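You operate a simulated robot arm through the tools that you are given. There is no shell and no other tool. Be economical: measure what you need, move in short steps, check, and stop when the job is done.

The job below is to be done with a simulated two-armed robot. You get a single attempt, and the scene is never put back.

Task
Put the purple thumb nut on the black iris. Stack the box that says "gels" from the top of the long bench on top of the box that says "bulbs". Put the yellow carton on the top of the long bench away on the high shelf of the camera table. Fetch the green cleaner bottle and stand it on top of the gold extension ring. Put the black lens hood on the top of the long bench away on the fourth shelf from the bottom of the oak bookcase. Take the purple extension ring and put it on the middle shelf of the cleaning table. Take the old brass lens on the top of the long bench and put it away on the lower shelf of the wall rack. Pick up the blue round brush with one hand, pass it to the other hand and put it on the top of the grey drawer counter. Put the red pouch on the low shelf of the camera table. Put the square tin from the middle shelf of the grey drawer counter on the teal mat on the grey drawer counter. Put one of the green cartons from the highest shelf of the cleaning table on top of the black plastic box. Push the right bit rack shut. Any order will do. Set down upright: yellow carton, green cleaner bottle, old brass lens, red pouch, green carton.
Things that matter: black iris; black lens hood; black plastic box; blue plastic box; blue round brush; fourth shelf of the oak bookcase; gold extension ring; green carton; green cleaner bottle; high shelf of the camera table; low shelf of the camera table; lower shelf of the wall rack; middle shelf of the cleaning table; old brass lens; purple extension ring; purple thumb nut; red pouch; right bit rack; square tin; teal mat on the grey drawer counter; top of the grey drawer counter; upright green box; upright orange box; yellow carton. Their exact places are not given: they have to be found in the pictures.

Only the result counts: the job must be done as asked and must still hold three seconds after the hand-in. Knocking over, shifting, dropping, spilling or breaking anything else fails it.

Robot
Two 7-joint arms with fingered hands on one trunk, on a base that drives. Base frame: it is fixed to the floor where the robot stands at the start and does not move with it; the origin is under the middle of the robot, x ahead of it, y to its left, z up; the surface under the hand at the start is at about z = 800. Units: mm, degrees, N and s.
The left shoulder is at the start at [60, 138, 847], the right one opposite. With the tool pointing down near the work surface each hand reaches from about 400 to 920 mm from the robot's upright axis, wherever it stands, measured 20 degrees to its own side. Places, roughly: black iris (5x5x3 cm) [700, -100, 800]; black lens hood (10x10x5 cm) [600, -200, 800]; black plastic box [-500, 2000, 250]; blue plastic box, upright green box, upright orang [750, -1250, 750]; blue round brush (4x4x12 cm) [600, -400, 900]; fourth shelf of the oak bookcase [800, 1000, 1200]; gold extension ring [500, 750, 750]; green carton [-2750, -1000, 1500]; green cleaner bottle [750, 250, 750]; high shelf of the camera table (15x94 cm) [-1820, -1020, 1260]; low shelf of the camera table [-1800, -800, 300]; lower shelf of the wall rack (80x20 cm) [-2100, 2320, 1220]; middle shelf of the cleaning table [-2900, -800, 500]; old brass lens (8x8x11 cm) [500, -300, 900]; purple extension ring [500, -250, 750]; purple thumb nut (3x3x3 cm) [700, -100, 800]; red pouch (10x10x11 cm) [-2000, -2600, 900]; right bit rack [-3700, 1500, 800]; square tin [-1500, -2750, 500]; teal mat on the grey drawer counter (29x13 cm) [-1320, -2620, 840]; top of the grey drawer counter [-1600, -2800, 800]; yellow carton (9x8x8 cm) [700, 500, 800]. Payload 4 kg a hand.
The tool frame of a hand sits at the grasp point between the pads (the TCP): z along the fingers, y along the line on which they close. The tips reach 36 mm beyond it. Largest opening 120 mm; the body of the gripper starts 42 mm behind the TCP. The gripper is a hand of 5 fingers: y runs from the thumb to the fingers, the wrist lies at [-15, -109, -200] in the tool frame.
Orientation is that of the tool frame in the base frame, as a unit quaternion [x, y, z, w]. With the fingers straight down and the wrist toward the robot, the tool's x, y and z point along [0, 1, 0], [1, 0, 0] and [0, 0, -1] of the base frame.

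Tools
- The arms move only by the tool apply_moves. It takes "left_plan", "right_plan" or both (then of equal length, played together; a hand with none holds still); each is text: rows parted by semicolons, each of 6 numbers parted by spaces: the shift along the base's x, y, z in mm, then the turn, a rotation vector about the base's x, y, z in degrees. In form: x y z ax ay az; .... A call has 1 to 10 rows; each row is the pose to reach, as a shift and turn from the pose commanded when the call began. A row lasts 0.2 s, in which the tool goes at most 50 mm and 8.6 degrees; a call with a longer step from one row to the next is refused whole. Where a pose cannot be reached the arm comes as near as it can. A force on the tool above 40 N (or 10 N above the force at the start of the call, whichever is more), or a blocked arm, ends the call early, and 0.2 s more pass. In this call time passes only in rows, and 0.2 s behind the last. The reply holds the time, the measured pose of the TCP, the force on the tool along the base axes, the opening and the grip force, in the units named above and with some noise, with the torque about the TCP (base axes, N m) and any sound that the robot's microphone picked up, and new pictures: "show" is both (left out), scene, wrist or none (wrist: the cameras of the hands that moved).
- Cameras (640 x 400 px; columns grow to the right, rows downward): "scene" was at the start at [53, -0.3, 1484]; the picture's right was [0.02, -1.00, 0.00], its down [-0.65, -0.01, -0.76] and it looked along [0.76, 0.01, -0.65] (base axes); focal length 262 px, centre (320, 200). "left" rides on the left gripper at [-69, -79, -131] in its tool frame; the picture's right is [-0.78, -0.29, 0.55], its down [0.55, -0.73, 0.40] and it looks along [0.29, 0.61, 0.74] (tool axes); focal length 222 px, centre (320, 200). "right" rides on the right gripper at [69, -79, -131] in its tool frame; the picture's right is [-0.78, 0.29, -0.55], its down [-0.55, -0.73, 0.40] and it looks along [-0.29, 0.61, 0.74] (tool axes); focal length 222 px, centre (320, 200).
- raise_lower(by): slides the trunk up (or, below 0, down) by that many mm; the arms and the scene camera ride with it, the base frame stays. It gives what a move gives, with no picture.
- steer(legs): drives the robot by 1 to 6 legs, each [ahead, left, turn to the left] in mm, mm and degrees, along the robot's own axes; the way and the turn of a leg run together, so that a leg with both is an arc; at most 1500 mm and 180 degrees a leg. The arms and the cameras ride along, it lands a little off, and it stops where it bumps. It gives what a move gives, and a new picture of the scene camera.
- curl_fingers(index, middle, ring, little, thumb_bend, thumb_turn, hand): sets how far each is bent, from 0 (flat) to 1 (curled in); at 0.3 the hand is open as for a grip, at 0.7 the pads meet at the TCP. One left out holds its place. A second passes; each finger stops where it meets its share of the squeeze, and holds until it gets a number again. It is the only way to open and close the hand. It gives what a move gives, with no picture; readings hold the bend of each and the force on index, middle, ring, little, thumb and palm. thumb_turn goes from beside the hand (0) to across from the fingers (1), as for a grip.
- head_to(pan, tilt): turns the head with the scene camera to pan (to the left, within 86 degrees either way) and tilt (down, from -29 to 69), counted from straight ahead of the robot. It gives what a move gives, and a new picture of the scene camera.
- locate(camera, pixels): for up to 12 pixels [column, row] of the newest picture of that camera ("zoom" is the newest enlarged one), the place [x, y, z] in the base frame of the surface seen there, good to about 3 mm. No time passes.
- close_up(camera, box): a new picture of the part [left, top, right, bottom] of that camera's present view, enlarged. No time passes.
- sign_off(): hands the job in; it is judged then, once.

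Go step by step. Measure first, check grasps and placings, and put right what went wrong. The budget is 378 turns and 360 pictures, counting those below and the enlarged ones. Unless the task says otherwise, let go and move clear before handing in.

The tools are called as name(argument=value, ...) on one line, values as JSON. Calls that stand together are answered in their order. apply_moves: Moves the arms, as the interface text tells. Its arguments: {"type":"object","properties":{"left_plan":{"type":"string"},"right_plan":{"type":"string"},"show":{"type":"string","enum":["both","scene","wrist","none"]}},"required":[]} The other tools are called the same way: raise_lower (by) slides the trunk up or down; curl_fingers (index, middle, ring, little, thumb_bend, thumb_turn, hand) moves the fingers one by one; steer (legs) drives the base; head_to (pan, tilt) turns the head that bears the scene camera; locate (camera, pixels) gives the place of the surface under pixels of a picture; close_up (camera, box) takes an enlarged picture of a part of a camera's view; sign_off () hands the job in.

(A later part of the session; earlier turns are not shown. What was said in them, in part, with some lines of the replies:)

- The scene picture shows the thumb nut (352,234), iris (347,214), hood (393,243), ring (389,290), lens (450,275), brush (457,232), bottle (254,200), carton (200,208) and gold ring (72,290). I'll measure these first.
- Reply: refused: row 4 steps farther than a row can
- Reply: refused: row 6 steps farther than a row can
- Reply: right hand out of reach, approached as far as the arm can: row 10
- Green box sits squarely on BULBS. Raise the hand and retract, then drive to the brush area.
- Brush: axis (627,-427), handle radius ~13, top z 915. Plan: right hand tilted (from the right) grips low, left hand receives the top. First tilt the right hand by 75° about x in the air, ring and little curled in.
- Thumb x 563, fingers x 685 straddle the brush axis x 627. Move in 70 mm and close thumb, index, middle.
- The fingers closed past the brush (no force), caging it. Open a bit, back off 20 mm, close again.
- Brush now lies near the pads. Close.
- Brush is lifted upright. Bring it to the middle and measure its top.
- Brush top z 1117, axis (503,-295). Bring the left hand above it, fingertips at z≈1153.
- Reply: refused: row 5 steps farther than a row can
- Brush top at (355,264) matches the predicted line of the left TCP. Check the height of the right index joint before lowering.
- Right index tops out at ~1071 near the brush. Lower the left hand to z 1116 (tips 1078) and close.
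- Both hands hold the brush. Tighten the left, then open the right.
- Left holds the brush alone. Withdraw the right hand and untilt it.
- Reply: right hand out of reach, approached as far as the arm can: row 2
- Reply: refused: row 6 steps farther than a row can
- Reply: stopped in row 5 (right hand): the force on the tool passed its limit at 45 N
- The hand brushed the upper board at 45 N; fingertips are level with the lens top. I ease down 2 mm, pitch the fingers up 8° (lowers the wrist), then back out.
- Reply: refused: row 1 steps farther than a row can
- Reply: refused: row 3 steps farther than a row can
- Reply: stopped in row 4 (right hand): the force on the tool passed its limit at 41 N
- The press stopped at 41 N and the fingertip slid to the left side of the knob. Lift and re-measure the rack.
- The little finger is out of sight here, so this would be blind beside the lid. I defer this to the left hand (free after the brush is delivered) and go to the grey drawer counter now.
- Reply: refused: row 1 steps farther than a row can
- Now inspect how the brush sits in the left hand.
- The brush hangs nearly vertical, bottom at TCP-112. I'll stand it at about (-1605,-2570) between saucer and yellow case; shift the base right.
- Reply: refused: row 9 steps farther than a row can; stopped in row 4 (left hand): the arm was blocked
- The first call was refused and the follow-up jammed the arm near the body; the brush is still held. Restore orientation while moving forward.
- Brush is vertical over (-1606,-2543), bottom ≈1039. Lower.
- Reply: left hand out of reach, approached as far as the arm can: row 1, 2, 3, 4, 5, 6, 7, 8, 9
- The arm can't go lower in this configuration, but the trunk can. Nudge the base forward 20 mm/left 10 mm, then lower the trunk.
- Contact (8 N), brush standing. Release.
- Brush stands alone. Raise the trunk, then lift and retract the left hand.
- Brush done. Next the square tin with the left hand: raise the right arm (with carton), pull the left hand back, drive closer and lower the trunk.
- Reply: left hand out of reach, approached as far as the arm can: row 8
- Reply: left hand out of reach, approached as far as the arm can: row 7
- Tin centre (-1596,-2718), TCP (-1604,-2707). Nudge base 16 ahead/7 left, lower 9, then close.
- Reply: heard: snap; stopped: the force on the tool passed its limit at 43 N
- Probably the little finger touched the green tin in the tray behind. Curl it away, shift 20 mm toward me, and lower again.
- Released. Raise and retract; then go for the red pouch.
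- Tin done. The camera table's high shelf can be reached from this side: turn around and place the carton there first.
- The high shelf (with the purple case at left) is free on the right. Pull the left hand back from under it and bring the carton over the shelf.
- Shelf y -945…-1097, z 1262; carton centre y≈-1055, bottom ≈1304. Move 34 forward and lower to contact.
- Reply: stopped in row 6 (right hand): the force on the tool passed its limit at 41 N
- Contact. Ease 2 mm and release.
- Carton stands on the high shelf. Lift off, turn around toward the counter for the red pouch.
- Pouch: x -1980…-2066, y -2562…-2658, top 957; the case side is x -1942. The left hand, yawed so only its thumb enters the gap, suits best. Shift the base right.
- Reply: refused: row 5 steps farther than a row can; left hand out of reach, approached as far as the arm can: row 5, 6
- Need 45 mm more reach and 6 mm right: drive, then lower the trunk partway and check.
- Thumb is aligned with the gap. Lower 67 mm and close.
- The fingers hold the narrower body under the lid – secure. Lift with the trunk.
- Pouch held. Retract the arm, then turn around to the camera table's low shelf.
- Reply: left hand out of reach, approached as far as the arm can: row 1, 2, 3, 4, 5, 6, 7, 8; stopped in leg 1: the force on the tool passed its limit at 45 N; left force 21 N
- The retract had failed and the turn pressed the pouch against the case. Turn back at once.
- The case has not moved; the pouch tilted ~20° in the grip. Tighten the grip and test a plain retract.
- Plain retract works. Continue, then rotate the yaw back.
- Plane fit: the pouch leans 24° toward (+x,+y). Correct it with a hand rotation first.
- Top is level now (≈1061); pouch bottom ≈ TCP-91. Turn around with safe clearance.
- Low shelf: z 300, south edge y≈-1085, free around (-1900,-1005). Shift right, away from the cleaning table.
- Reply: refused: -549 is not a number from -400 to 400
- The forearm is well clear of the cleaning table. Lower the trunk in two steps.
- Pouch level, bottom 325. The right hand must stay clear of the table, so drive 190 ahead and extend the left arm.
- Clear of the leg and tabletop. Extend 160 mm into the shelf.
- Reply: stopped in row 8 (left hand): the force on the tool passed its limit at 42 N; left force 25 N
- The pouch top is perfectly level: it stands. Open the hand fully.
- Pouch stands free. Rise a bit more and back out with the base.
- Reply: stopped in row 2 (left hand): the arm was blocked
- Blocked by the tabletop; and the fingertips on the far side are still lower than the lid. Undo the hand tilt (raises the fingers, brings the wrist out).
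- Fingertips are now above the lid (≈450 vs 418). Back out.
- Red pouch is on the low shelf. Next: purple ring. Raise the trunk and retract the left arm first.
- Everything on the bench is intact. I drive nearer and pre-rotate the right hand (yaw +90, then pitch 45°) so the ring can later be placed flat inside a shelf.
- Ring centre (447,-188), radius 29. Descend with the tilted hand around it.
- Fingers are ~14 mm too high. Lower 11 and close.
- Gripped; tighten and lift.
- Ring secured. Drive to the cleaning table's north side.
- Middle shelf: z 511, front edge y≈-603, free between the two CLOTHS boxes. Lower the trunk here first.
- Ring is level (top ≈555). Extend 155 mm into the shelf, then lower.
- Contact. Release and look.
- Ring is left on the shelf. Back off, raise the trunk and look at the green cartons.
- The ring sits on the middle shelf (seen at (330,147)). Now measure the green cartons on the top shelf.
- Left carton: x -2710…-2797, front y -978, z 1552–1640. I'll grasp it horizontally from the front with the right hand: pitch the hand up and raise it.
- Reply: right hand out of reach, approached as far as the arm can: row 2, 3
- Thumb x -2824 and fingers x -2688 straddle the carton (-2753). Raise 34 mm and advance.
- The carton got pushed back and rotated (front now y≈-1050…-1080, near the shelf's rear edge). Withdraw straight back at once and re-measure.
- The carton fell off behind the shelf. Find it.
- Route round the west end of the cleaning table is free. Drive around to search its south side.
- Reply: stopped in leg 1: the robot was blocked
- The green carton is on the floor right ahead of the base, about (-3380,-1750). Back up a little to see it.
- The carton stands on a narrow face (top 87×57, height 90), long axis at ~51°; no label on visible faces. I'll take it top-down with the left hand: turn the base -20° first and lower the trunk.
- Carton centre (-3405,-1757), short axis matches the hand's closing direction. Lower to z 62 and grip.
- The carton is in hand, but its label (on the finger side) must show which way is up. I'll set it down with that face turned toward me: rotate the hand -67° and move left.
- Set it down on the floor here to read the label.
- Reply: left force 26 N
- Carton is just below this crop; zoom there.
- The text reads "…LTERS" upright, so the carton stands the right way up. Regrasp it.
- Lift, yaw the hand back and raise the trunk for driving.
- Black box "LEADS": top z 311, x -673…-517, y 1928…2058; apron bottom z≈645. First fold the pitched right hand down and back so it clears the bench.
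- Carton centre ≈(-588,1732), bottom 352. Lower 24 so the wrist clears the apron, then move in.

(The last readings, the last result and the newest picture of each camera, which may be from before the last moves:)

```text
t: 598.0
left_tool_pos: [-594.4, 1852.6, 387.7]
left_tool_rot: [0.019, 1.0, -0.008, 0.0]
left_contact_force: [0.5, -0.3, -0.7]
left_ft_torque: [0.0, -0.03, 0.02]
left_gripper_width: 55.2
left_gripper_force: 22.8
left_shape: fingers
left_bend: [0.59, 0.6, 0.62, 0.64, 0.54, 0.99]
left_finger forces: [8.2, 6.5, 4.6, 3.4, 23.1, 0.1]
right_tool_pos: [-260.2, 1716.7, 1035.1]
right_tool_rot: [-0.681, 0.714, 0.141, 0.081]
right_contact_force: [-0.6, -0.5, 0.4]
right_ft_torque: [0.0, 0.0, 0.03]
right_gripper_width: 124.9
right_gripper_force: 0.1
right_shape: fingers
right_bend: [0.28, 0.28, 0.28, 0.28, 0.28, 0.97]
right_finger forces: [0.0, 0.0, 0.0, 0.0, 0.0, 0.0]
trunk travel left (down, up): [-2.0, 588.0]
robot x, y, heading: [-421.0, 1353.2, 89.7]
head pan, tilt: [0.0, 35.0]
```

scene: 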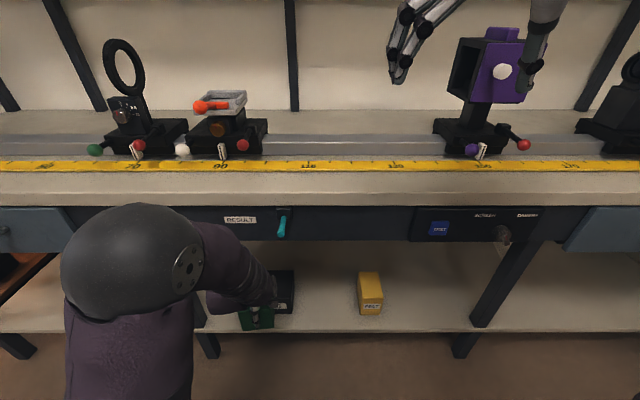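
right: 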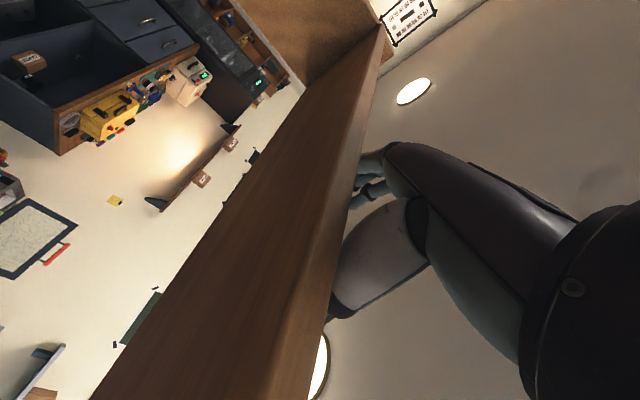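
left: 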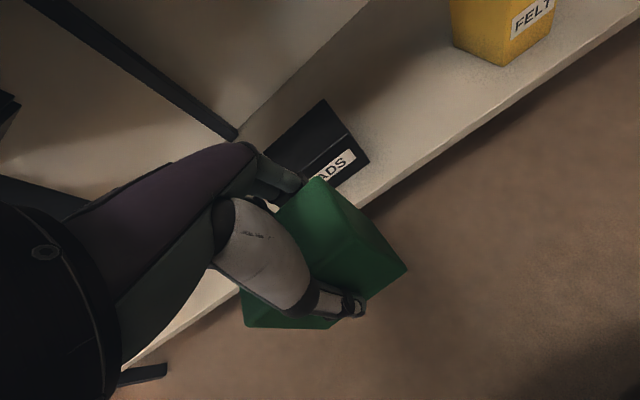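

apply_moves(left_plan="0 40 0 0 0 0; 0 80 0 0 0 0; 0 115 0 0 0 0; 0 127 0 0 0 0", show="wrist")

locate(camera="left", pixels=[[350, 230], [390, 260], [320, 200], [365, 300], [300, 320], [400, 290], [430, 240], [340, 160]])

```text
t: 599.2
left_tool_pos: [-599.8, 1940.1, 370.3]
left_tool_rot: [0.018, 0.999, -0.038, -0.003]
left_contact_force: [1.0, -2.2, 43.8]
left_ft_torque: [0.55, 0.37, -0.02]
left_gripper_width: 55.5
left_gripper_force: 34.3
left_shape: fingers
left_bend: [0.58, 0.6, 0.62, 0.65, 0.57, 0.99]
left_finger forces: [10.1, 8.5, 6.2, 3.2, 40.9, 0.1]
right_tool_pos: [-260.4, 1706.1, 1037.9]
right_tool_rot: [-0.682, 0.713, 0.143, 0.083]
right_contact_force: [0.4, -0.1, -0.9]
right_ft_torque: [0.06, 0.01, -0.02]
right_gripper_width: 124.8
right_gripper_force: 0.2
right_shape: fingers
right_bend: [0.28, 0.28, 0.28, 0.28, 0.28, 0.97]
right_finger forces: [0.1, 0.1, 0.1, 0.1, 0.0, 0.0]
trunk travel left (down, up): [-2.0, 588.0]
robot x, y, heading: [-416.8, 1344.8, 90.3]
head pan, tilt: [0.0, 35.0]
stopped in row 4 (left hand): the arm was blocked; the commanded pose is now the measured one
```

left: 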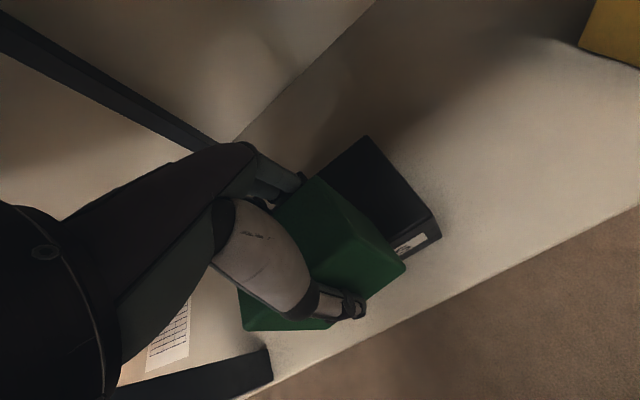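

```text
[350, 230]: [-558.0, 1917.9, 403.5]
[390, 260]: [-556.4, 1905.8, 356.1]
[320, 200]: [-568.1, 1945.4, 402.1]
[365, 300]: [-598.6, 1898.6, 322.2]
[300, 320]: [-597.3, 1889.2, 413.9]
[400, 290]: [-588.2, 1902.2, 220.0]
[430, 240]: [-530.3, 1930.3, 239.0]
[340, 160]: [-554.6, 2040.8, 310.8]
```

The forearm hit the apron and the carton is now pressed on the box's front edge. Ease up and back out.

apply_moves(left_plan="0 -4 5 0 0 0; 0 -14 10 0 0 0; 0 -40 15 0 0 0; 0 -80 17 0 0 0; 0 -120 17 2 0 0", show="wrist")

locate(camera="left", pixels=[[350, 230], [320, 200], [380, 250], [360, 120], [400, 170], [330, 110], [345, 150], [385, 150]])

```text
t: 600.4
left_tool_pos: [-599.3, 1824.6, 383.9]
left_tool_rot: [0.018, 0.999, -0.027, -0.003]
left_contact_force: [0.5, -0.5, -1.2]
left_ft_torque: [-0.02, -0.01, 0.02]
left_gripper_width: 55.5
left_gripper_force: 23.4
left_shape: fingers
left_bend: [0.58, 0.6, 0.62, 0.64, 0.56, 0.99]
left_finger forces: [8.4, 6.5, 4.7, 3.1, 24.2, 0.0]
right_tool_pos: [-260.0, 1713.8, 1034.5]
right_tool_rot: [-0.682, 0.713, 0.141, 0.08]
right_contact_force: [0.3, -0.2, 0.0]
right_ft_torque: [-0.01, 0.02, 0.0]
right_gripper_width: 125.1
right_gripper_force: 0.1
right_shape: fingers
right_bend: [0.28, 0.28, 0.28, 0.28, 0.28, 0.97]
right_finger forces: [0.1, 0.0, 0.0, 0.0, 0.0, 0.1]
trunk travel left (down, up): [-2.0, 588.0]
robot x, y, heading: [-422.1, 1349.6, 90.2]
head pan, tilt: [0.0, 35.0]
```

left: 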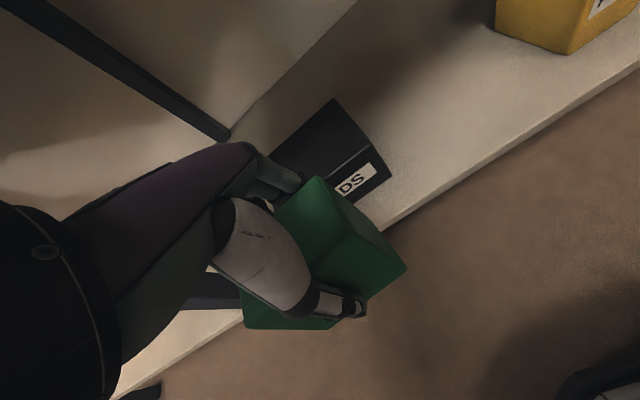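

```text
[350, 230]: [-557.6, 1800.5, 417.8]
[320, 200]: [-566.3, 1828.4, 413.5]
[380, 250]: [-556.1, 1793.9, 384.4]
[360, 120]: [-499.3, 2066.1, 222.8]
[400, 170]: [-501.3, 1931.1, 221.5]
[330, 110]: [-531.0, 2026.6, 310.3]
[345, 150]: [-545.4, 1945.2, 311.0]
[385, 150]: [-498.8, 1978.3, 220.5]
```

Freed; the box did not move. I back the base to straighten the arm (lower elbow) before re-entering.

steer(legs=[[-330, 0, 0]])

apply_moves(left_plan="0 45 2 3 0 0; 2 90 4 3 0 0; 4 135 4 3 0 0; 6 180 4 3 0 0; 6 225 4 3 0 0; 6 270 4 3 0 0; 6 315 4 3 0 0; 6 350 4 3 0 0", show="none")

close_up(camera="scene", box=[120, 180, 440, 380])

locate(camera="zoom", pixels=[[100, 200], [150, 200], [200, 210], [250, 220], [60, 220], [300, 240]])

```text
t: 602.6
left_tool_pos: [-599.3, 1493.5, 384.2]
left_tool_rot: [0.016, 0.999, -0.028, -0.004]
left_contact_force: [0.0, 0.3, -1.6]
left_ft_torque: [0.0, 0.0, 0.02]
left_gripper_width: 55.5
left_gripper_force: 23.3
left_shape: fingers
left_bend: [0.58, 0.61, 0.62, 0.64, 0.56, 0.99]
left_finger forces: [8.4, 6.4, 4.7, 3.1, 24.3, 0.1]
right_tool_pos: [-259.8, 1382.4, 1034.8]
right_tool_rot: [-0.681, 0.714, 0.14, 0.081]
right_contact_force: [-0.1, -0.5, -0.1]
right_ft_torque: [-0.03, -0.02, 0.01]
right_gripper_width: 125.0
right_gripper_force: 0.1
right_shape: fingers
right_bend: [0.28, 0.28, 0.28, 0.28, 0.28, 0.97]
right_finger forces: [0.0, 0.0, 0.1, 0.0, 0.1, 0.1]
trunk travel left (down, up): [-2.0, 588.0]
robot x, y, heading: [-419.7, 1017.6, 90.2]
head pan, tilt: [0.0, 35.0]
```

scene: 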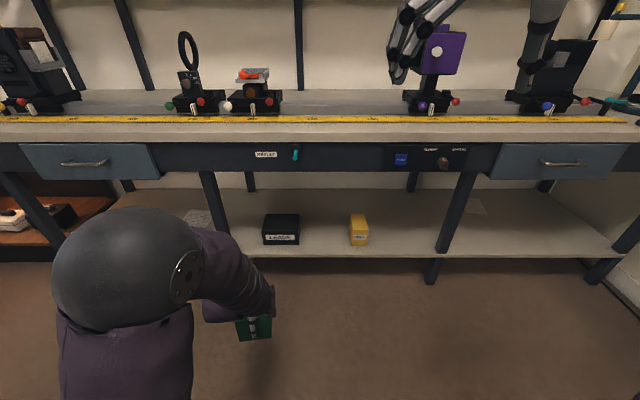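

```text
t: 604.4
left_tool_pos: [-592.1, 1840.3, 385.8]
left_tool_rot: [0.017, 1.0, -0.003, -0.003]
left_contact_force: [0.0, 0.8, -0.5]
left_ft_torque: [0.01, 0.0, 0.07]
left_gripper_width: 55.3
left_gripper_force: 22.8
left_shape: fingers
left_bend: [0.58, 0.61, 0.62, 0.64, 0.56, 0.99]
left_finger forces: [8.3, 6.3, 4.6, 2.9, 23.4, 0.1]
right_tool_pos: [-259.9, 1382.0, 1035.7]
right_tool_rot: [-0.682, 0.713, 0.141, 0.081]
right_contact_force: [0.6, 0.1, -0.8]
right_ft_torque: [-0.02, 0.03, 0.02]
right_gripper_width: 124.8
right_gripper_force: 0.1
right_shape: fingers
right_bend: [0.28, 0.28, 0.28, 0.28, 0.28, 0.97]
right_finger forces: [0.1, 0.0, 0.0, 0.0, 0.1, 0.1]
trunk travel left (down, up): [-2.0, 588.0]
robot x, y, heading: [-420.3, 1016.4, 90.1]
head pan, tilt: [0.0, 35.0]
```

```text
2.00 times, centred on (280, 280) of scene
```

zoom: 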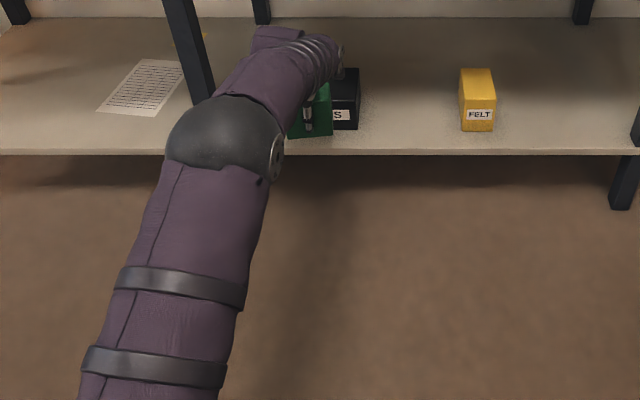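

```text
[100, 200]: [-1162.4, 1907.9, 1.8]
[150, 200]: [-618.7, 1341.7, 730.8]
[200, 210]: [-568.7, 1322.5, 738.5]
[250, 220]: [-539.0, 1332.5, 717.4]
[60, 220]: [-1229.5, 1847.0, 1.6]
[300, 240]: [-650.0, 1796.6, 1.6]
```

locate(camera="zoom", pixels=[[220, 105], [240, 90], [270, 70], [300, 55], [275, 35], [330, 45]])

```text
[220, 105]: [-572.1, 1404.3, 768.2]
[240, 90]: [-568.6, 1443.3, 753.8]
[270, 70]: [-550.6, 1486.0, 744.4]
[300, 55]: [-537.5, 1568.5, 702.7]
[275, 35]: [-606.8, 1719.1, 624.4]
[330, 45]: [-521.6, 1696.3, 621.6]
```

With the arm extended, the forearm top at the apron line will be ≈630 (<645). Drive in 138 mm.

steer(legs=[[138, 0, 0]])

close_up(camera="left", box=[180, 100, 500, 380])

locate(camera="zoom", pixels=[[350, 230], [320, 190], [390, 290], [300, 130], [440, 240], [330, 110], [380, 130], [220, 350]])

```text
t: 605.7
left_tool_pos: [-588.4, 1981.8, 386.7]
left_tool_rot: [0.019, 1.0, 0.0, -0.004]
left_contact_force: [0.1, -0.1, -0.8]
left_ft_torque: [0.04, 0.03, 0.01]
left_gripper_width: 55.2
left_gripper_force: 22.5
left_shape: fingers
left_bend: [0.58, 0.61, 0.62, 0.64, 0.56, 0.99]
left_finger forces: [8.4, 6.3, 4.6, 3.0, 23.4, 0.0]
right_tool_pos: [-258.1, 1518.6, 1035.0]
right_tool_rot: [-0.68, 0.715, 0.141, 0.082]
right_contact_force: [-0.1, -0.2, 0.1]
right_ft_torque: [-0.01, -0.01, 0.0]
right_gripper_width: 125.0
right_gripper_force: 0.0
right_shape: fingers
right_bend: [0.28, 0.28, 0.28, 0.28, 0.28, 0.97]
right_finger forces: [0.0, 0.0, 0.0, 0.0, 0.1, 0.0]
trunk travel left (down, up): [-2.0, 588.0]
robot x, y, heading: [-418.6, 1157.5, 89.8]
head pan, tilt: [0.0, 35.0]
```

scene: 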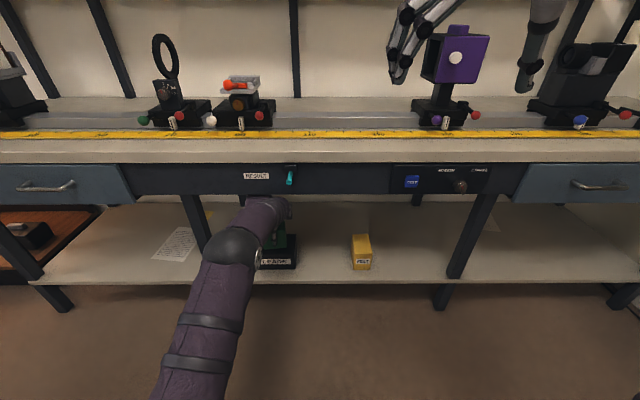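

```text
1.43 times, centred on (340, 240) of left
```

zoom: 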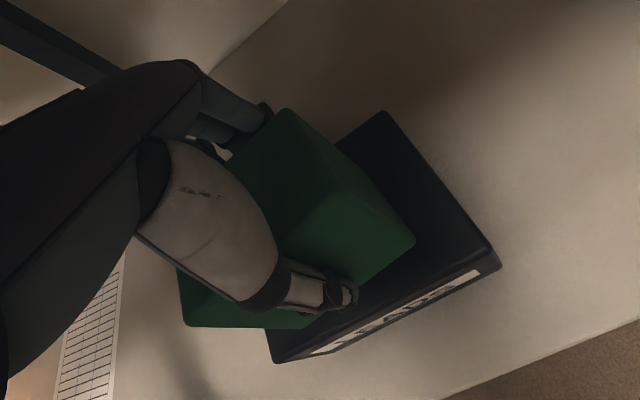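

```text
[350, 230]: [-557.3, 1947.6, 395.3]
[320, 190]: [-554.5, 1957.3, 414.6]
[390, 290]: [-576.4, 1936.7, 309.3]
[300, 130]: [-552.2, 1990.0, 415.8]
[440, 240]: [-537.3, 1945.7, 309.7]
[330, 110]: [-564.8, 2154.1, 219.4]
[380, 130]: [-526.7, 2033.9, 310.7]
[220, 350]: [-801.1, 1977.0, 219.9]
```

The carton is above the box, inside its outline. Lower to contact.

apply_moves(left_plan="0 0 -5 0 0 0; 0 0 -10 0 0 0; 0 0 -14 0 0 0; 0 0 -17 0 0 0; 0 0 -19 0 0 0", show="none")

```text
t: 606.9
left_tool_pos: [-587.1, 1981.8, 372.2]
left_tool_rot: [0.02, 1.0, 0.002, -0.004]
left_contact_force: [2.5, -5.2, 12.4]
left_ft_torque: [-0.03, 0.25, 0.13]
left_gripper_width: 55.2
left_gripper_force: 25.9
left_shape: fingers
left_bend: [0.59, 0.61, 0.62, 0.65, 0.55, 0.99]
left_finger forces: [8.2, 6.3, 4.6, 2.8, 29.7, 0.0]
right_tool_pos: [-257.3, 1520.0, 1035.3]
right_tool_rot: [-0.68, 0.715, 0.141, 0.082]
right_contact_force: [0.2, 0.0, -0.1]
right_ft_torque: [0.01, -0.02, 0.01]
right_gripper_width: 125.0
right_gripper_force: 0.1
right_shape: fingers
right_bend: [0.28, 0.28, 0.28, 0.28, 0.28, 0.97]
right_finger forces: [0.0, 0.0, 0.0, 0.1, 0.0, 0.0]
trunk travel left (down, up): [-2.0, 588.0]
robot x, y, heading: [-412.2, 1160.5, 89.8]
head pan, tilt: [0.0, 35.0]
```

Contact. Since there is no head-room to rise, I'll open wide and slide the hand sideways off the carton.

curl_fingers(hand="left", index=0.27, middle=0.27, ring=0.27, little=0.27, thumb_bend=0.27)

apply_moves(left_plan="0 -8 5 0 0 0; 15 -9 6 0 0 0", show="wrist")

```text
t: 607.9
left_tool_pos: [-587.6, 1981.8, 368.9]
left_tool_rot: [0.019, 1.0, 0.0, -0.003]
left_contact_force: [-0.1, 0.9, 1.1]
left_ft_torque: [-0.03, 0.0, -0.01]
left_gripper_width: 127.5
left_gripper_force: 0.0
left_shape: fingers
left_bend: [0.27, 0.27, 0.27, 0.27, 0.27, 0.97]
left_finger forces: [0.1, 0.0, 0.0, 0.0, 0.0, 0.0]
right_tool_pos: [-257.4, 1519.9, 1034.3]
right_tool_rot: [-0.68, 0.715, 0.14, 0.081]
right_contact_force: [-0.2, -0.4, 0.0]
right_ft_torque: [0.0, -0.03, 0.02]
right_gripper_width: 125.0
right_gripper_force: 0.1
right_shape: fingers
right_bend: [0.28, 0.28, 0.28, 0.28, 0.28, 0.97]
right_finger forces: [0.0, 0.0, 0.0, 0.0, 0.0, 0.1]
trunk travel left (down, up): [-2.0, 588.0]
robot x, y, heading: [-417.2, 1158.0, 89.7]
head pan, tilt: [0.0, 35.0]
```

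```text
t: 608.5
left_tool_pos: [-573.0, 1972.2, 371.6]
left_tool_rot: [0.02, 1.0, 0.0, -0.004]
left_contact_force: [-0.5, 0.6, 0.7]
left_ft_torque: [-0.01, -0.02, 0.0]
left_gripper_width: 127.1
left_gripper_force: 0.0
left_shape: fingers
left_bend: [0.27, 0.27, 0.27, 0.27, 0.27, 0.97]
left_finger forces: [0.1, 0.1, 0.0, 0.0, 0.0, 0.1]
right_tool_pos: [-257.2, 1520.8, 1035.0]
right_tool_rot: [-0.679, 0.715, 0.141, 0.082]
right_contact_force: [-0.2, 1.1, 0.3]
right_ft_torque: [0.01, -0.04, 0.01]
right_gripper_width: 124.9
right_gripper_force: 0.1
right_shape: fingers
right_bend: [0.28, 0.28, 0.28, 0.28, 0.28, 0.97]
right_finger forces: [0.0, 0.0, 0.0, 0.0, 0.0, 0.0]
trunk travel left (down, up): [-2.0, 588.0]
robot x, y, heading: [-416.5, 1156.6, 89.7]
head pan, tilt: [0.0, 35.0]
```

left: 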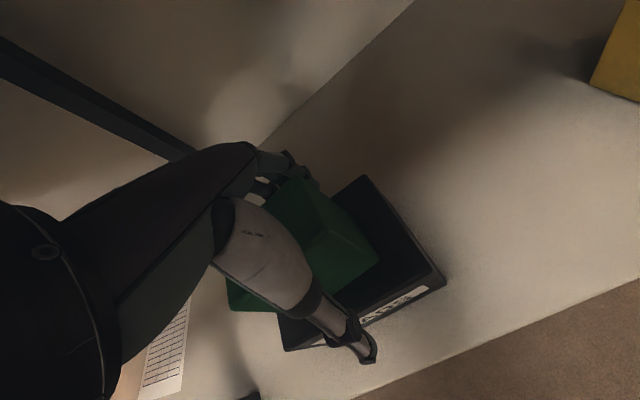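

Free on both sides. Slide on to the right.

apply_moves(left_plan="30 0 0 0 0 0; 65 0 0 0 0 0; 100 0 0 0 0 0; 125 0 0 0 0 0", show="wrist")

```text
t: 609.5
left_tool_pos: [-447.3, 1972.6, 373.8]
left_tool_rot: [0.019, 1.0, -0.001, -0.003]
left_contact_force: [0.4, 0.3, 1.3]
left_ft_torque: [-0.01, -0.01, 0.0]
left_gripper_width: 127.2
left_gripper_force: 0.1
left_shape: fingers
left_bend: [0.27, 0.27, 0.27, 0.27, 0.27, 0.97]
left_finger forces: [0.0, 0.1, 0.0, 0.0, 0.0, 0.0]
right_tool_pos: [-257.0, 1520.1, 1034.3]
right_tool_rot: [-0.679, 0.716, 0.141, 0.081]
right_contact_force: [-0.5, 0.0, -0.6]
right_ft_torque: [0.01, 0.0, 0.01]
right_gripper_width: 125.2
right_gripper_force: 0.1
right_shape: fingers
right_bend: [0.28, 0.28, 0.28, 0.28, 0.28, 0.97]
right_finger forces: [0.0, 0.1, 0.1, 0.0, 0.0, 0.1]
trunk travel left (down, up): [-2.0, 588.0]
robot x, y, heading: [-415.5, 1153.5, 89.5]
head pan, tilt: [0.0, 35.0]
```

left: 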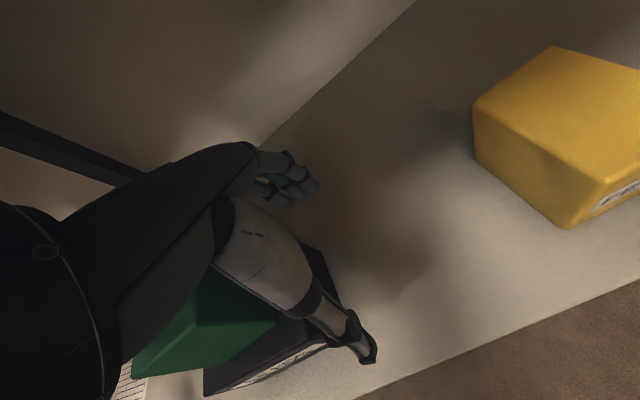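

Clear of the carton. Back out and check.

steer(legs=[[-350, 0, 0]])

close_up(camera="scene", box=[240, 200, 380, 290])

```text
t: 611.7
left_tool_pos: [-456.5, 1642.9, 374.4]
left_tool_rot: [0.013, 1.0, 0.0, -0.004]
left_contact_force: [0.0, -0.2, -0.7]
left_ft_torque: [-0.02, 0.03, 0.0]
left_gripper_width: 127.0
left_gripper_force: 0.0
left_shape: fingers
left_bend: [0.27, 0.27, 0.27, 0.27, 0.27, 0.97]
left_finger forces: [0.1, 0.0, 0.0, 0.1, 0.0, 0.1]
right_tool_pos: [-261.7, 1193.0, 1035.2]
right_tool_rot: [-0.684, 0.711, 0.142, 0.081]
right_contact_force: [0.2, -0.1, 0.4]
right_ft_torque: [0.01, -0.01, -0.01]
right_gripper_width: 125.0
right_gripper_force: 0.0
right_shape: fingers
right_bend: [0.28, 0.28, 0.28, 0.28, 0.28, 0.97]
right_finger forces: [0.0, 0.1, 0.0, 0.0, 0.1, 0.1]
trunk travel left (down, up): [-2.0, 588.0]
robot x, y, heading: [-413.4, 830.3, 90.6]
head pan, tilt: [0.0, 35.0]
```

scene: 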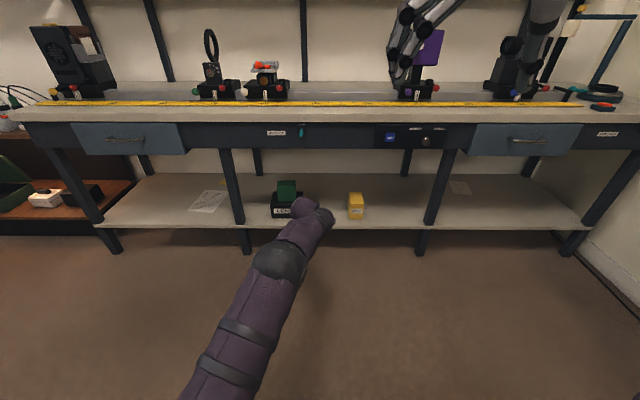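

```text
4.44 times, centred on (310, 245) of scene
```

zoom: 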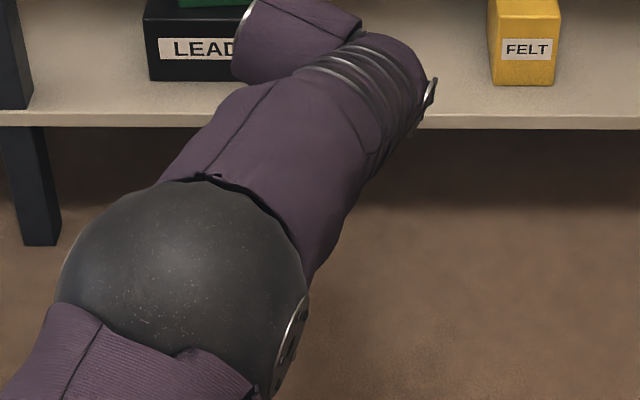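

The green carton stands on the LEADS box. Last: the bit rack with the left index finger. Raise the trunk and retract the left arm.

raise_lower(by=400)

apply_moves(left_plan="-15 -45 15 0 0 0; -30 -90 30 0 0 0; -45 -135 45 0 0 0; -60 -180 60 0 0 0; -75 -225 75 0 0 0; -90 -270 90 0 0 0; -105 -315 105 0 0 0", show="none")

raise_lower(by=188)

curl_fingers(hand="left", index=0.3, middle=1, ring=1, little=1, thumb_bend=0.55, thumb_turn=1)

```text
t: 615.5
left_tool_pos: [-457.7, 1643.2, 773.1]
left_tool_rot: [0.013, 1.0, -0.001, -0.004]
left_contact_force: [0.7, 0.2, 0.5]
left_ft_torque: [0.0, -0.01, 0.01]
left_gripper_width: 127.2
left_gripper_force: 0.0
left_shape: fingers
left_bend: [0.27, 0.27, 0.27, 0.27, 0.27, 0.97]
left_finger forces: [0.0, 0.0, 0.1, 0.0, 0.0, 0.1]
right_tool_pos: [-262.4, 1193.8, 1434.6]
right_tool_rot: [-0.684, 0.711, 0.141, 0.081]
right_contact_force: [0.5, 0.4, -0.6]
right_ft_torque: [-0.01, -0.04, -0.04]
right_gripper_width: 124.6
right_gripper_force: 0.0
right_shape: fingers
right_bend: [0.28, 0.28, 0.28, 0.28, 0.28, 0.97]
right_finger forces: [0.0, 0.1, 0.1, 0.0, 0.0, 0.0]
trunk travel left (down, up): [-402.0, 188.0]
robot x, y, heading: [-418.6, 831.3, 90.5]
head pan, tilt: [0.0, 35.0]
```

```text
t: 617.1
left_tool_pos: [-562.9, 1324.6, 875.3]
left_tool_rot: [0.013, 1.0, 0.0, -0.004]
left_contact_force: [0.4, 0.2, -0.3]
left_ft_torque: [0.03, -0.03, -0.02]
left_gripper_width: 127.5
left_gripper_force: 0.0
left_shape: fingers
left_bend: [0.27, 0.27, 0.27, 0.27, 0.27, 0.97]
left_finger forces: [0.1, 0.1, 0.0, 0.1, 0.1, 0.1]
right_tool_pos: [-261.9, 1192.2, 1436.4]
right_tool_rot: [-0.683, 0.712, 0.141, 0.081]
right_contact_force: [0.5, -0.4, -0.5]
right_ft_torque: [0.0, 0.02, 0.02]
right_gripper_width: 125.2
right_gripper_force: 0.1
right_shape: fingers
right_bend: [0.28, 0.28, 0.28, 0.28, 0.28, 0.97]
right_finger forces: [0.1, 0.0, 0.0, 0.1, 0.0, 0.0]
trunk travel left (down, up): [-402.0, 188.0]
robot x, y, heading: [-420.6, 826.7, 90.4]
head pan, tilt: [0.0, 35.0]
```

```text
t: 619.2
left_tool_pos: [-564.3, 1327.0, 1065.1]
left_tool_rot: [0.014, 1.0, -0.001, -0.005]
left_contact_force: [1.3, 0.9, -0.2]
left_ft_torque: [0.0, -0.01, 0.01]
left_gripper_width: 127.4
left_gripper_force: 0.1
left_shape: fingers
left_bend: [0.27, 0.27, 0.27, 0.27, 0.27, 0.97]
left_finger forces: [0.0, 0.0, 0.1, 0.0, 0.0, 0.0]
right_tool_pos: [-262.1, 1192.5, 1623.3]
right_tool_rot: [-0.684, 0.711, 0.141, 0.081]
right_contact_force: [0.2, 0.1, 0.4]
right_ft_torque: [0.01, -0.03, -0.02]
right_gripper_width: 124.9
right_gripper_force: 0.1
right_shape: fingers
right_bend: [0.28, 0.28, 0.28, 0.28, 0.28, 0.97]
right_finger forces: [0.1, 0.0, 0.0, 0.0, 0.0, 0.1]
trunk travel left (down, up): [-590.0, 0.0]
robot x, y, heading: [-417.5, 828.7, 90.3]
head pan, tilt: [0.0, 35.0]
```

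```text
t: 620.2
left_tool_pos: [-563.6, 1326.2, 1064.2]
left_tool_rot: [0.013, 1.0, 0.0, -0.003]
left_contact_force: [0.4, -0.1, 0.1]
left_ft_torque: [-0.02, 0.01, 0.01]
left_gripper_width: 82.8
left_gripper_force: 0.1
left_shape: fingers
left_bend: [0.3, 1.0, 1.0, 1.0, 0.55, 1.0]
left_finger forces: [0.0, 0.0, 0.1, 0.0, 0.1, 0.0]
right_tool_pos: [-261.7, 1193.1, 1622.8]
right_tool_rot: [-0.684, 0.711, 0.141, 0.081]
right_contact_force: [0.1, -0.1, 0.0]
right_ft_torque: [0.01, 0.02, 0.0]
right_gripper_width: 124.9
right_gripper_force: 0.1
right_shape: fingers
right_bend: [0.28, 0.28, 0.28, 0.28, 0.28, 0.97]
right_finger forces: [0.1, 0.1, 0.0, 0.0, 0.0, 0.0]
trunk travel left (down, up): [-590.0, 0.0]
robot x, y, heading: [-417.1, 825.5, 90.4]
head pan, tilt: [0.0, 35.0]
```

steer(legs=[[0, 0, 90], [1300, 0, 0], [1100, 0, 0], [0, 0, -45], [350, 0, 0]])

head_to(pan=4, tilt=50)

```text
t: 639.7
left_tool_pos: [-3478.1, 1446.5, 1063.7]
left_tool_rot: [-0.337, 0.941, -0.002, -0.004]
left_contact_force: [0.3, 1.0, 0.3]
left_ft_torque: [-0.03, -0.03, 0.01]
left_gripper_width: 82.8
left_gripper_force: 0.0
left_shape: fingers
left_bend: [0.3, 1.0, 1.0, 1.0, 0.55, 1.0]
left_finger forces: [0.0, 0.1, 0.0, 0.0, 0.1, 0.1]
right_tool_pos: [-3164.0, 1543.3, 1623.2]
right_tool_rot: [0.889, -0.428, -0.159, -0.026]
right_contact_force: [-0.8, -0.9, -0.4]
right_ft_torque: [-0.02, -0.07, 0.01]
right_gripper_width: 125.0
right_gripper_force: 0.1
right_shape: fingers
right_bend: [0.28, 0.28, 0.28, 0.28, 0.28, 0.97]
right_finger forces: [0.0, 0.1, 0.0, 0.0, 0.0, 0.1]
trunk travel left (down, up): [-590.0, 0.0]
robot x, y, heading: [-3039.7, 1164.7, 131.3]
head pan, tilt: [0.0, 35.0]
```

scene: 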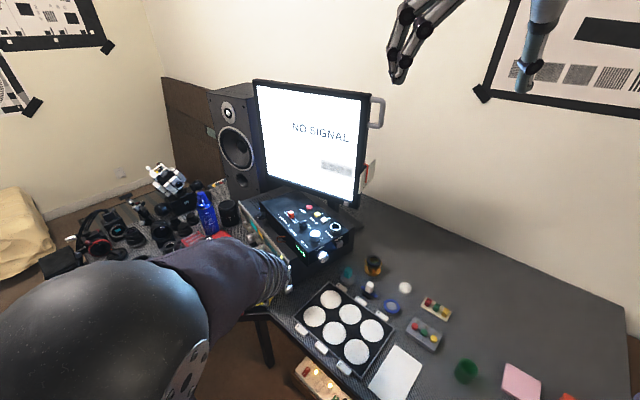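

```text
t: 640.4
left_tool_pos: [-3477.8, 1445.6, 1063.6]
left_tool_rot: [-0.337, 0.941, -0.002, -0.003]
left_contact_force: [1.1, -0.2, 0.0]
left_ft_torque: [-0.01, -0.04, 0.01]
left_gripper_width: 82.4
left_gripper_force: 0.2
left_shape: fingers
left_bend: [0.3, 1.0, 1.0, 1.0, 0.55, 1.0]
left_finger forces: [0.0, 0.0, 0.0, 0.1, 0.1, 0.0]
right_tool_pos: [-3161.9, 1542.9, 1622.6]
right_tool_rot: [0.889, -0.427, -0.161, -0.027]
right_contact_force: [-0.1, 0.2, -0.4]
right_ft_torque: [0.03, 0.0, -0.01]
right_gripper_width: 124.9
right_gripper_force: 0.0
right_shape: fingers
right_bend: [0.28, 0.28, 0.28, 0.28, 0.28, 0.97]
right_finger forces: [0.0, 0.1, 0.0, 0.1, 0.1, 0.0]
trunk travel left (down, up): [-590.0, 0.0]
robot x, y, heading: [-3044.7, 1163.1, 131.3]
head pan, tilt: [4.0, 50.0]
```

scene: 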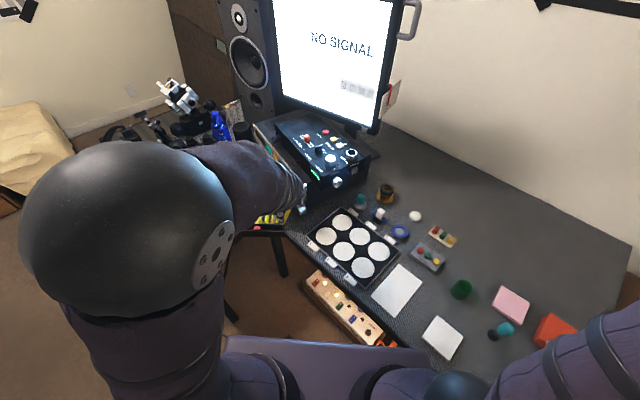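

Position the left index above the knob's right side (z≈890) and look with the left wrist camera.

apply_moves(left_plan="-28 8 -20 0 0 2; -56 16 -45 0 0 4; -84 24 -75 0 0 5; -112 31 -110 0 0 5; -140 38 -145 0 0 5", show="wrist")

locate(camera="left", pixels=[[318, 190], [312, 186], [325, 195], [350, 230], [365, 345]])

```text
t: 641.6
left_tool_pos: [-3618.5, 1484.8, 921.1]
left_tool_rot: [-0.377, 0.926, -0.002, -0.004]
left_contact_force: [-1.3, -0.7, -0.6]
left_ft_torque: [-0.01, 0.01, -0.01]
left_gripper_width: 82.7
left_gripper_force: 0.1
left_shape: fingers
left_bend: [0.3, 1.0, 1.0, 1.0, 0.55, 1.0]
left_finger forces: [0.0, 0.1, 0.1, 0.0, 0.0, 0.0]
right_tool_pos: [-3162.7, 1543.6, 1622.3]
right_tool_rot: [0.889, -0.427, -0.16, -0.027]
right_contact_force: [0.1, 0.5, 0.4]
right_ft_torque: [-0.04, 0.0, 0.02]
right_gripper_width: 124.9
right_gripper_force: 0.0
right_shape: fingers
right_bend: [0.28, 0.28, 0.28, 0.28, 0.28, 0.97]
right_finger forces: [0.0, 0.1, 0.1, 0.0, 0.0, 0.1]
trunk travel left (down, up): [-590.0, 0.0]
robot x, y, heading: [-3041.2, 1163.8, 131.3]
head pan, tilt: [4.0, 50.0]
```

left: 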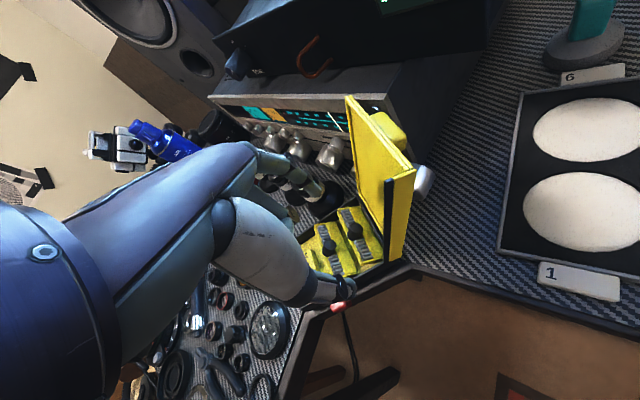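

```text
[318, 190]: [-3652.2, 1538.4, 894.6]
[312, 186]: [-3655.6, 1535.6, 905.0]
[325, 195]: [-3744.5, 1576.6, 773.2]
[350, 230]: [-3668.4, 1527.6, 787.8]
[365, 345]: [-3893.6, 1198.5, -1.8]
```

close_up(camera="left", box=[270, 140, 430, 290])

locate(camera="zoom", pixels=[[310, 130], [305, 145], [378, 235], [365, 245], [390, 225], [370, 205], [400, 200], [340, 250], [420, 260], [440, 240]])

```text
2.67 times, centred on (350, 215) of left
```

zoom: 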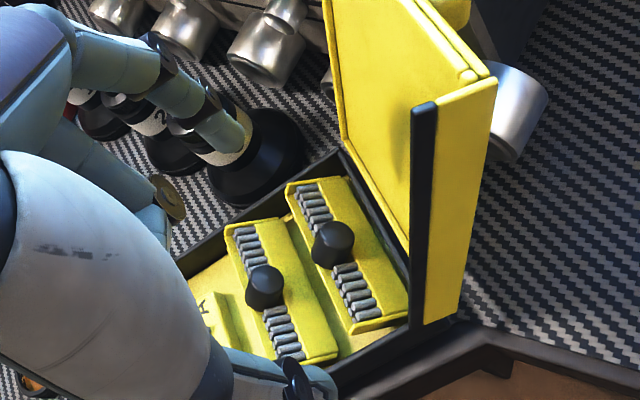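

```text
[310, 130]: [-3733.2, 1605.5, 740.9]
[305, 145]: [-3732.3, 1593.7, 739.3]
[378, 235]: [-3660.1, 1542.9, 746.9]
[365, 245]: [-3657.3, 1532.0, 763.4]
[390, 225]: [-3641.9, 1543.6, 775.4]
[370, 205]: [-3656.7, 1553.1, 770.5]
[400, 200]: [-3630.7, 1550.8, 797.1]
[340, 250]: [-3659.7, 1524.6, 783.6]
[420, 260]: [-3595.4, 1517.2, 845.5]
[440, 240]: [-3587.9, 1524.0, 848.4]
```

locate(camera="zoom", pixels=[[335, 230], [325, 235], [345, 235], [322, 258], [332, 222], [265, 275], [345, 190], [385, 310], [300, 185], [350, 320], [245, 130], [232, 140]])

```text
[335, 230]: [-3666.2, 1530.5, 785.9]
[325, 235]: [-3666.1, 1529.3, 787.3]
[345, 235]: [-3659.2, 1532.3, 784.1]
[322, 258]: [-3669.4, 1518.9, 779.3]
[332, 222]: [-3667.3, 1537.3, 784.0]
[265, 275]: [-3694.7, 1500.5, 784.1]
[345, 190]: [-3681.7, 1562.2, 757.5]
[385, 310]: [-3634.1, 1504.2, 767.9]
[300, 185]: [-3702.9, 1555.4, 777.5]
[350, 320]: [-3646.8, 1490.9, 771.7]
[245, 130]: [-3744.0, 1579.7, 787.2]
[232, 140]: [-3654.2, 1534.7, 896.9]
```

Knob centre ≈(-3667,1526), top 787; fingertip centre ≈(-3662,1538). Shift (-8,-13) and come down vertically onto it.

apply_moves(left_plan="-8 -13 -30 0 0 0; -8 -13 -65 0 0 0; -8 -13 -88 0 0 0", show="none")

close_up(camera="left", box=[250, 130, 410, 280])

```text
t: 642.4
left_tool_pos: [-3626.3, 1472.8, 830.4]
left_tool_rot: [-0.377, 0.926, -0.002, -0.003]
left_contact_force: [0.5, 0.2, 0.2]
left_ft_torque: [-0.02, -0.04, -0.03]
left_gripper_width: 82.7
left_gripper_force: 0.1
left_shape: fingers
left_bend: [0.3, 1.0, 1.0, 1.0, 0.55, 1.0]
left_finger forces: [0.1, 0.0, 0.0, 0.1, 0.0, 0.1]
right_tool_pos: [-3162.0, 1542.4, 1623.0]
right_tool_rot: [0.89, -0.427, -0.159, -0.027]
right_contact_force: [-0.9, 0.2, -0.4]
right_ft_torque: [-0.02, -0.04, 0.0]
right_gripper_width: 124.8
right_gripper_force: 0.0
right_shape: fingers
right_bend: [0.28, 0.28, 0.28, 0.28, 0.28, 0.97]
right_finger forces: [0.1, 0.0, 0.0, 0.0, 0.0, 0.0]
trunk travel left (down, up): [-590.0, 0.0]
robot x, y, heading: [-3041.1, 1161.2, 131.1]
head pan, tilt: [4.0, 50.0]
```

```text
2.67 times, centred on (330, 205) of left
```

zoom: 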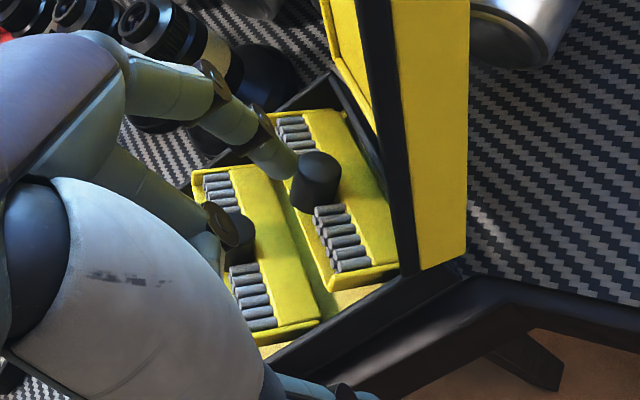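

locate(camera="zoom", pixels=[[285, 165], [270, 155], [225, 222], [205, 245], [240, 250], [320, 165], [318, 200], [215, 270], [340, 180]])

```text
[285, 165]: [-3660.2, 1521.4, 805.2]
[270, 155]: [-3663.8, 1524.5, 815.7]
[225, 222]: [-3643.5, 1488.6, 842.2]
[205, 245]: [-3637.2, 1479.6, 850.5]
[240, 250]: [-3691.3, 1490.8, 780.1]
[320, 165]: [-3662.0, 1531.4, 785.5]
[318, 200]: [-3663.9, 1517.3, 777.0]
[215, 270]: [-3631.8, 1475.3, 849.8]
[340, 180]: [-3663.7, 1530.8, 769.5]
```

Tip is right above the knob (~12 mm), curled fingers are well above the left rack. Press straight down.

apply_moves(left_plan="0 1 -8 0 0 0; 0 1 -14 0 0 0; -1 0 -20 0 0 0; -2 -1 -26 0 0 0; -4 -3 -32 0 0 0; -6 -5 -38 0 0 0", show="none")

close_up(camera="left", box=[250, 130, 410, 280])

```text
t: 643.8
left_tool_pos: [-3631.9, 1474.7, 804.0]
left_tool_rot: [-0.377, 0.926, 0.008, -0.007]
left_contact_force: [7.8, -4.6, 25.4]
left_ft_torque: [1.24, 0.89, -0.16]
left_gripper_width: 81.1
left_gripper_force: 12.9
left_shape: fingers
left_bend: [0.29, 1.0, 1.0, 1.0, 0.55, 1.0]
left_finger forces: [25.3, 0.0, 0.1, 0.0, 0.0, 0.1]
right_tool_pos: [-3160.9, 1542.2, 1624.1]
right_tool_rot: [0.889, -0.428, -0.16, -0.026]
right_contact_force: [-0.5, 0.6, 0.0]
right_ft_torque: [-0.02, -0.03, -0.02]
right_gripper_width: 125.0
right_gripper_force: 0.1
right_shape: fingers
right_bend: [0.28, 0.28, 0.28, 0.28, 0.28, 0.97]
right_finger forces: [0.0, 0.0, 0.1, 0.1, 0.1, 0.0]
trunk travel left (down, up): [-590.0, 0.0]
robot x, y, heading: [-3039.9, 1163.5, 131.3]
head pan, tilt: [4.0, 50.0]
stopped in row 6 (left hand): the force on the tool passed its limit at 45 N (the readings are from after the stop); the commanded pose is now the measured one
```

```text
2.67 times, centred on (330, 205) of left
```

zoom: 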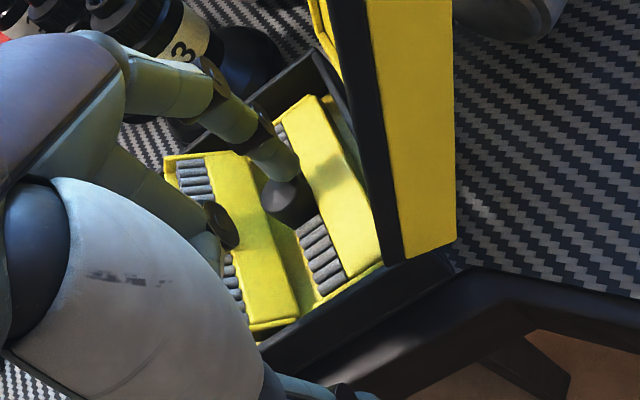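

locate(camera="zoom", pixels=[[320, 130], [350, 170], [370, 240], [335, 220], [300, 110], [315, 270], [305, 240], [280, 195], [300, 210], [230, 190], [270, 290], [200, 175]])

```text
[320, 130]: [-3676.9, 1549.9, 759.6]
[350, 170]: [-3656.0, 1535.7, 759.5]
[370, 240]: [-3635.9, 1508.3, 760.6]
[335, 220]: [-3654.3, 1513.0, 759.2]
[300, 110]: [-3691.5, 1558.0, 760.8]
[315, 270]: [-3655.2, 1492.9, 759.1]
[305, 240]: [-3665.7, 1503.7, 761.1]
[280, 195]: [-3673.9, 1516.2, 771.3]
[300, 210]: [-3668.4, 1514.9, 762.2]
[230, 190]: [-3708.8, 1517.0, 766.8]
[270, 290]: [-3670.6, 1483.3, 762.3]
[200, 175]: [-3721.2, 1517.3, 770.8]
```

The right rack is now flat (z ≈760 everywhere). Lift the finger and verify it stays shut.

apply_moves(left_plan="0 0 10 0 0 0; 2 2 45 0 0 0; 4 4 90 0 0 0; 8 8 135 0 0 0", show="wrist")

close_up(camera="left", box=[270, 160, 430, 310])

locate(camera="zoom", pixels=[[350, 190], [370, 230], [385, 260], [340, 240], [330, 210], [270, 270], [290, 300], [250, 250]])

```text
t: 644.8
left_tool_pos: [-3621.7, 1478.5, 934.8]
left_tool_rot: [-0.377, 0.926, 0.004, -0.005]
left_contact_force: [0.5, 0.5, -0.7]
left_ft_torque: [-0.02, 0.02, 0.01]
left_gripper_width: 82.7
left_gripper_force: 0.2
left_shape: fingers
left_bend: [0.3, 1.0, 1.0, 1.0, 0.55, 1.0]
left_finger forces: [0.1, 0.0, 0.1, 0.0, 0.1, 0.1]
right_tool_pos: [-3159.7, 1541.4, 1622.2]
right_tool_rot: [0.889, -0.428, -0.161, -0.027]
right_contact_force: [0.1, 0.2, 0.2]
right_ft_torque: [0.01, 0.0, 0.0]
right_gripper_width: 124.8
right_gripper_force: 0.2
right_shape: fingers
right_bend: [0.28, 0.28, 0.28, 0.28, 0.28, 0.97]
right_finger forces: [0.0, 0.0, 0.1, 0.1, 0.0, 0.1]
trunk travel left (down, up): [-590.0, 0.0]
robot x, y, heading: [-3037.7, 1163.0, 131.7]
head pan, tilt: [4.0, 50.0]
```

left: 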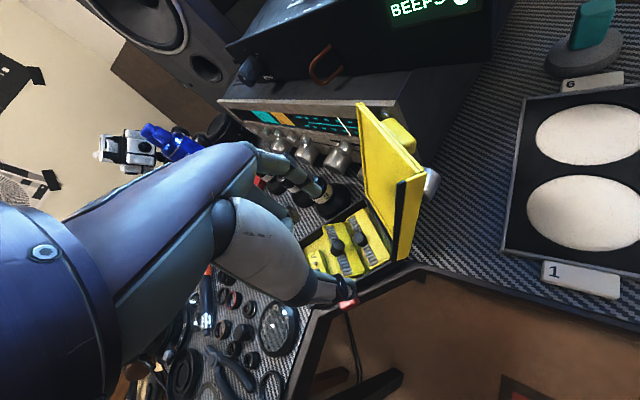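

```text
2.67 times, centred on (350, 235) of left
```

zoom: 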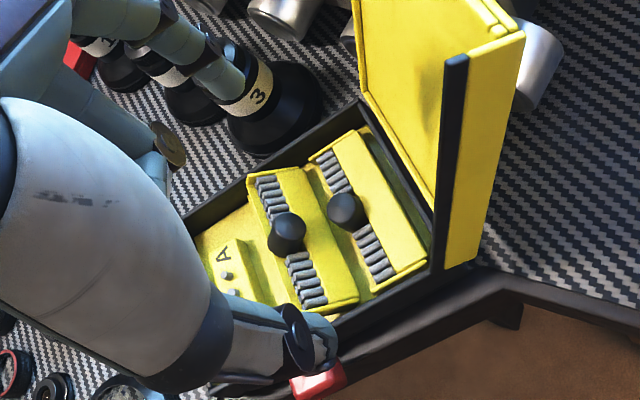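

```text
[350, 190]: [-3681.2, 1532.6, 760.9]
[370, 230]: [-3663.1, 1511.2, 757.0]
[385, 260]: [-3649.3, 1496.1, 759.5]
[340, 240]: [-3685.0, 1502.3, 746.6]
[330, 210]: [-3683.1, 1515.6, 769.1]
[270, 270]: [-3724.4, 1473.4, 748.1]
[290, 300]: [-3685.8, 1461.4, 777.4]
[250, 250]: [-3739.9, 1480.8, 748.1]
```

The right rack stays shut; the left one is untouched. Move the hand clear and hand in.

apply_moves(left_plan="10 0 40 0 0 0; 30 -10 80 0 0 0; 60 -20 115 0 0 0; 90 -30 145 0 0 0", show="none")

steer(legs=[[-250, 0, 0]])

```text
t: 645.8
left_tool_pos: [-3532.2, 1445.4, 1082.4]
left_tool_rot: [-0.377, 0.926, 0.005, -0.004]
left_contact_force: [-0.3, -0.8, 0.7]
left_ft_torque: [0.0, 0.04, 0.0]
left_gripper_width: 82.4
left_gripper_force: 0.1
left_shape: fingers
left_bend: [0.3, 1.0, 1.0, 1.0, 0.55, 1.0]
left_finger forces: [0.1, 0.0, 0.0, 0.0, 0.1, 0.0]
right_tool_pos: [-3160.1, 1541.8, 1623.1]
right_tool_rot: [0.889, -0.427, -0.162, -0.026]
right_contact_force: [-0.5, -0.4, -0.7]
right_ft_torque: [0.03, 0.07, -0.02]
right_gripper_width: 124.9
right_gripper_force: 0.0
right_shape: fingers
right_bend: [0.28, 0.28, 0.28, 0.28, 0.28, 0.97]
right_finger forces: [0.1, 0.0, 0.1, 0.0, 0.0, 0.1]
trunk travel left (down, up): [-590.0, 0.0]
robot x, y, heading: [-3042.0, 1166.2, 131.1]
head pan, tilt: [4.0, 50.0]
```

```text
t: 647.6
left_tool_pos: [-3368.2, 1259.8, 1083.4]
left_tool_rot: [-0.375, 0.927, 0.005, -0.005]
left_contact_force: [0.0, -0.7, 0.4]
left_ft_torque: [0.0, 0.01, 0.02]
left_gripper_width: 82.4
left_gripper_force: 0.0
left_shape: fingers
left_bend: [0.3, 1.0, 1.0, 1.0, 0.55, 1.0]
left_finger forces: [0.0, 0.0, 0.0, 0.0, 0.1, 0.1]
right_tool_pos: [-2994.9, 1354.8, 1623.7]
right_tool_rot: [0.889, -0.428, -0.16, -0.026]
right_contact_force: [-0.2, -0.3, -0.1]
right_ft_torque: [0.03, 0.0, -0.01]
right_gripper_width: 125.0
right_gripper_force: 0.0
right_shape: fingers
right_bend: [0.28, 0.28, 0.28, 0.28, 0.28, 0.97]
right_finger forces: [0.0, 0.0, 0.1, 0.0, 0.1, 0.0]
trunk travel left (down, up): [-590.0, 0.0]
robot x, y, heading: [-2876.0, 973.8, 131.2]
head pan, tilt: [4.0, 50.0]
```

scene: 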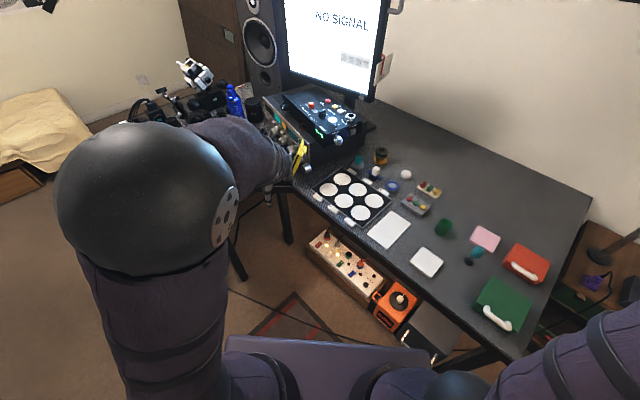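

All twelve placements are done and the hands are clear; I hand in.

sign_off()

```text
The job is handed in.
```

I handed the job in with all twelve items placed and both hands clear. I do not know the verdict, and three points could count against it:

- **Green carton:** it fell from the highest shelf while I was reaching for it. I picked it up from the floor, saw its label reading upright, and set it upright on the black plastic box.
- **Grey drawer counter:** I heard a snap and hit the force limit while first lowering the square tin. My little finger had touched something, probably the green-lidded tin in the tray behind the mat. I saw nothing broken or moved.
- **"Gels" box:** I never saw its label. I took the green box as "gels" because the blue one reads BULBS and the orange one AUDIO.
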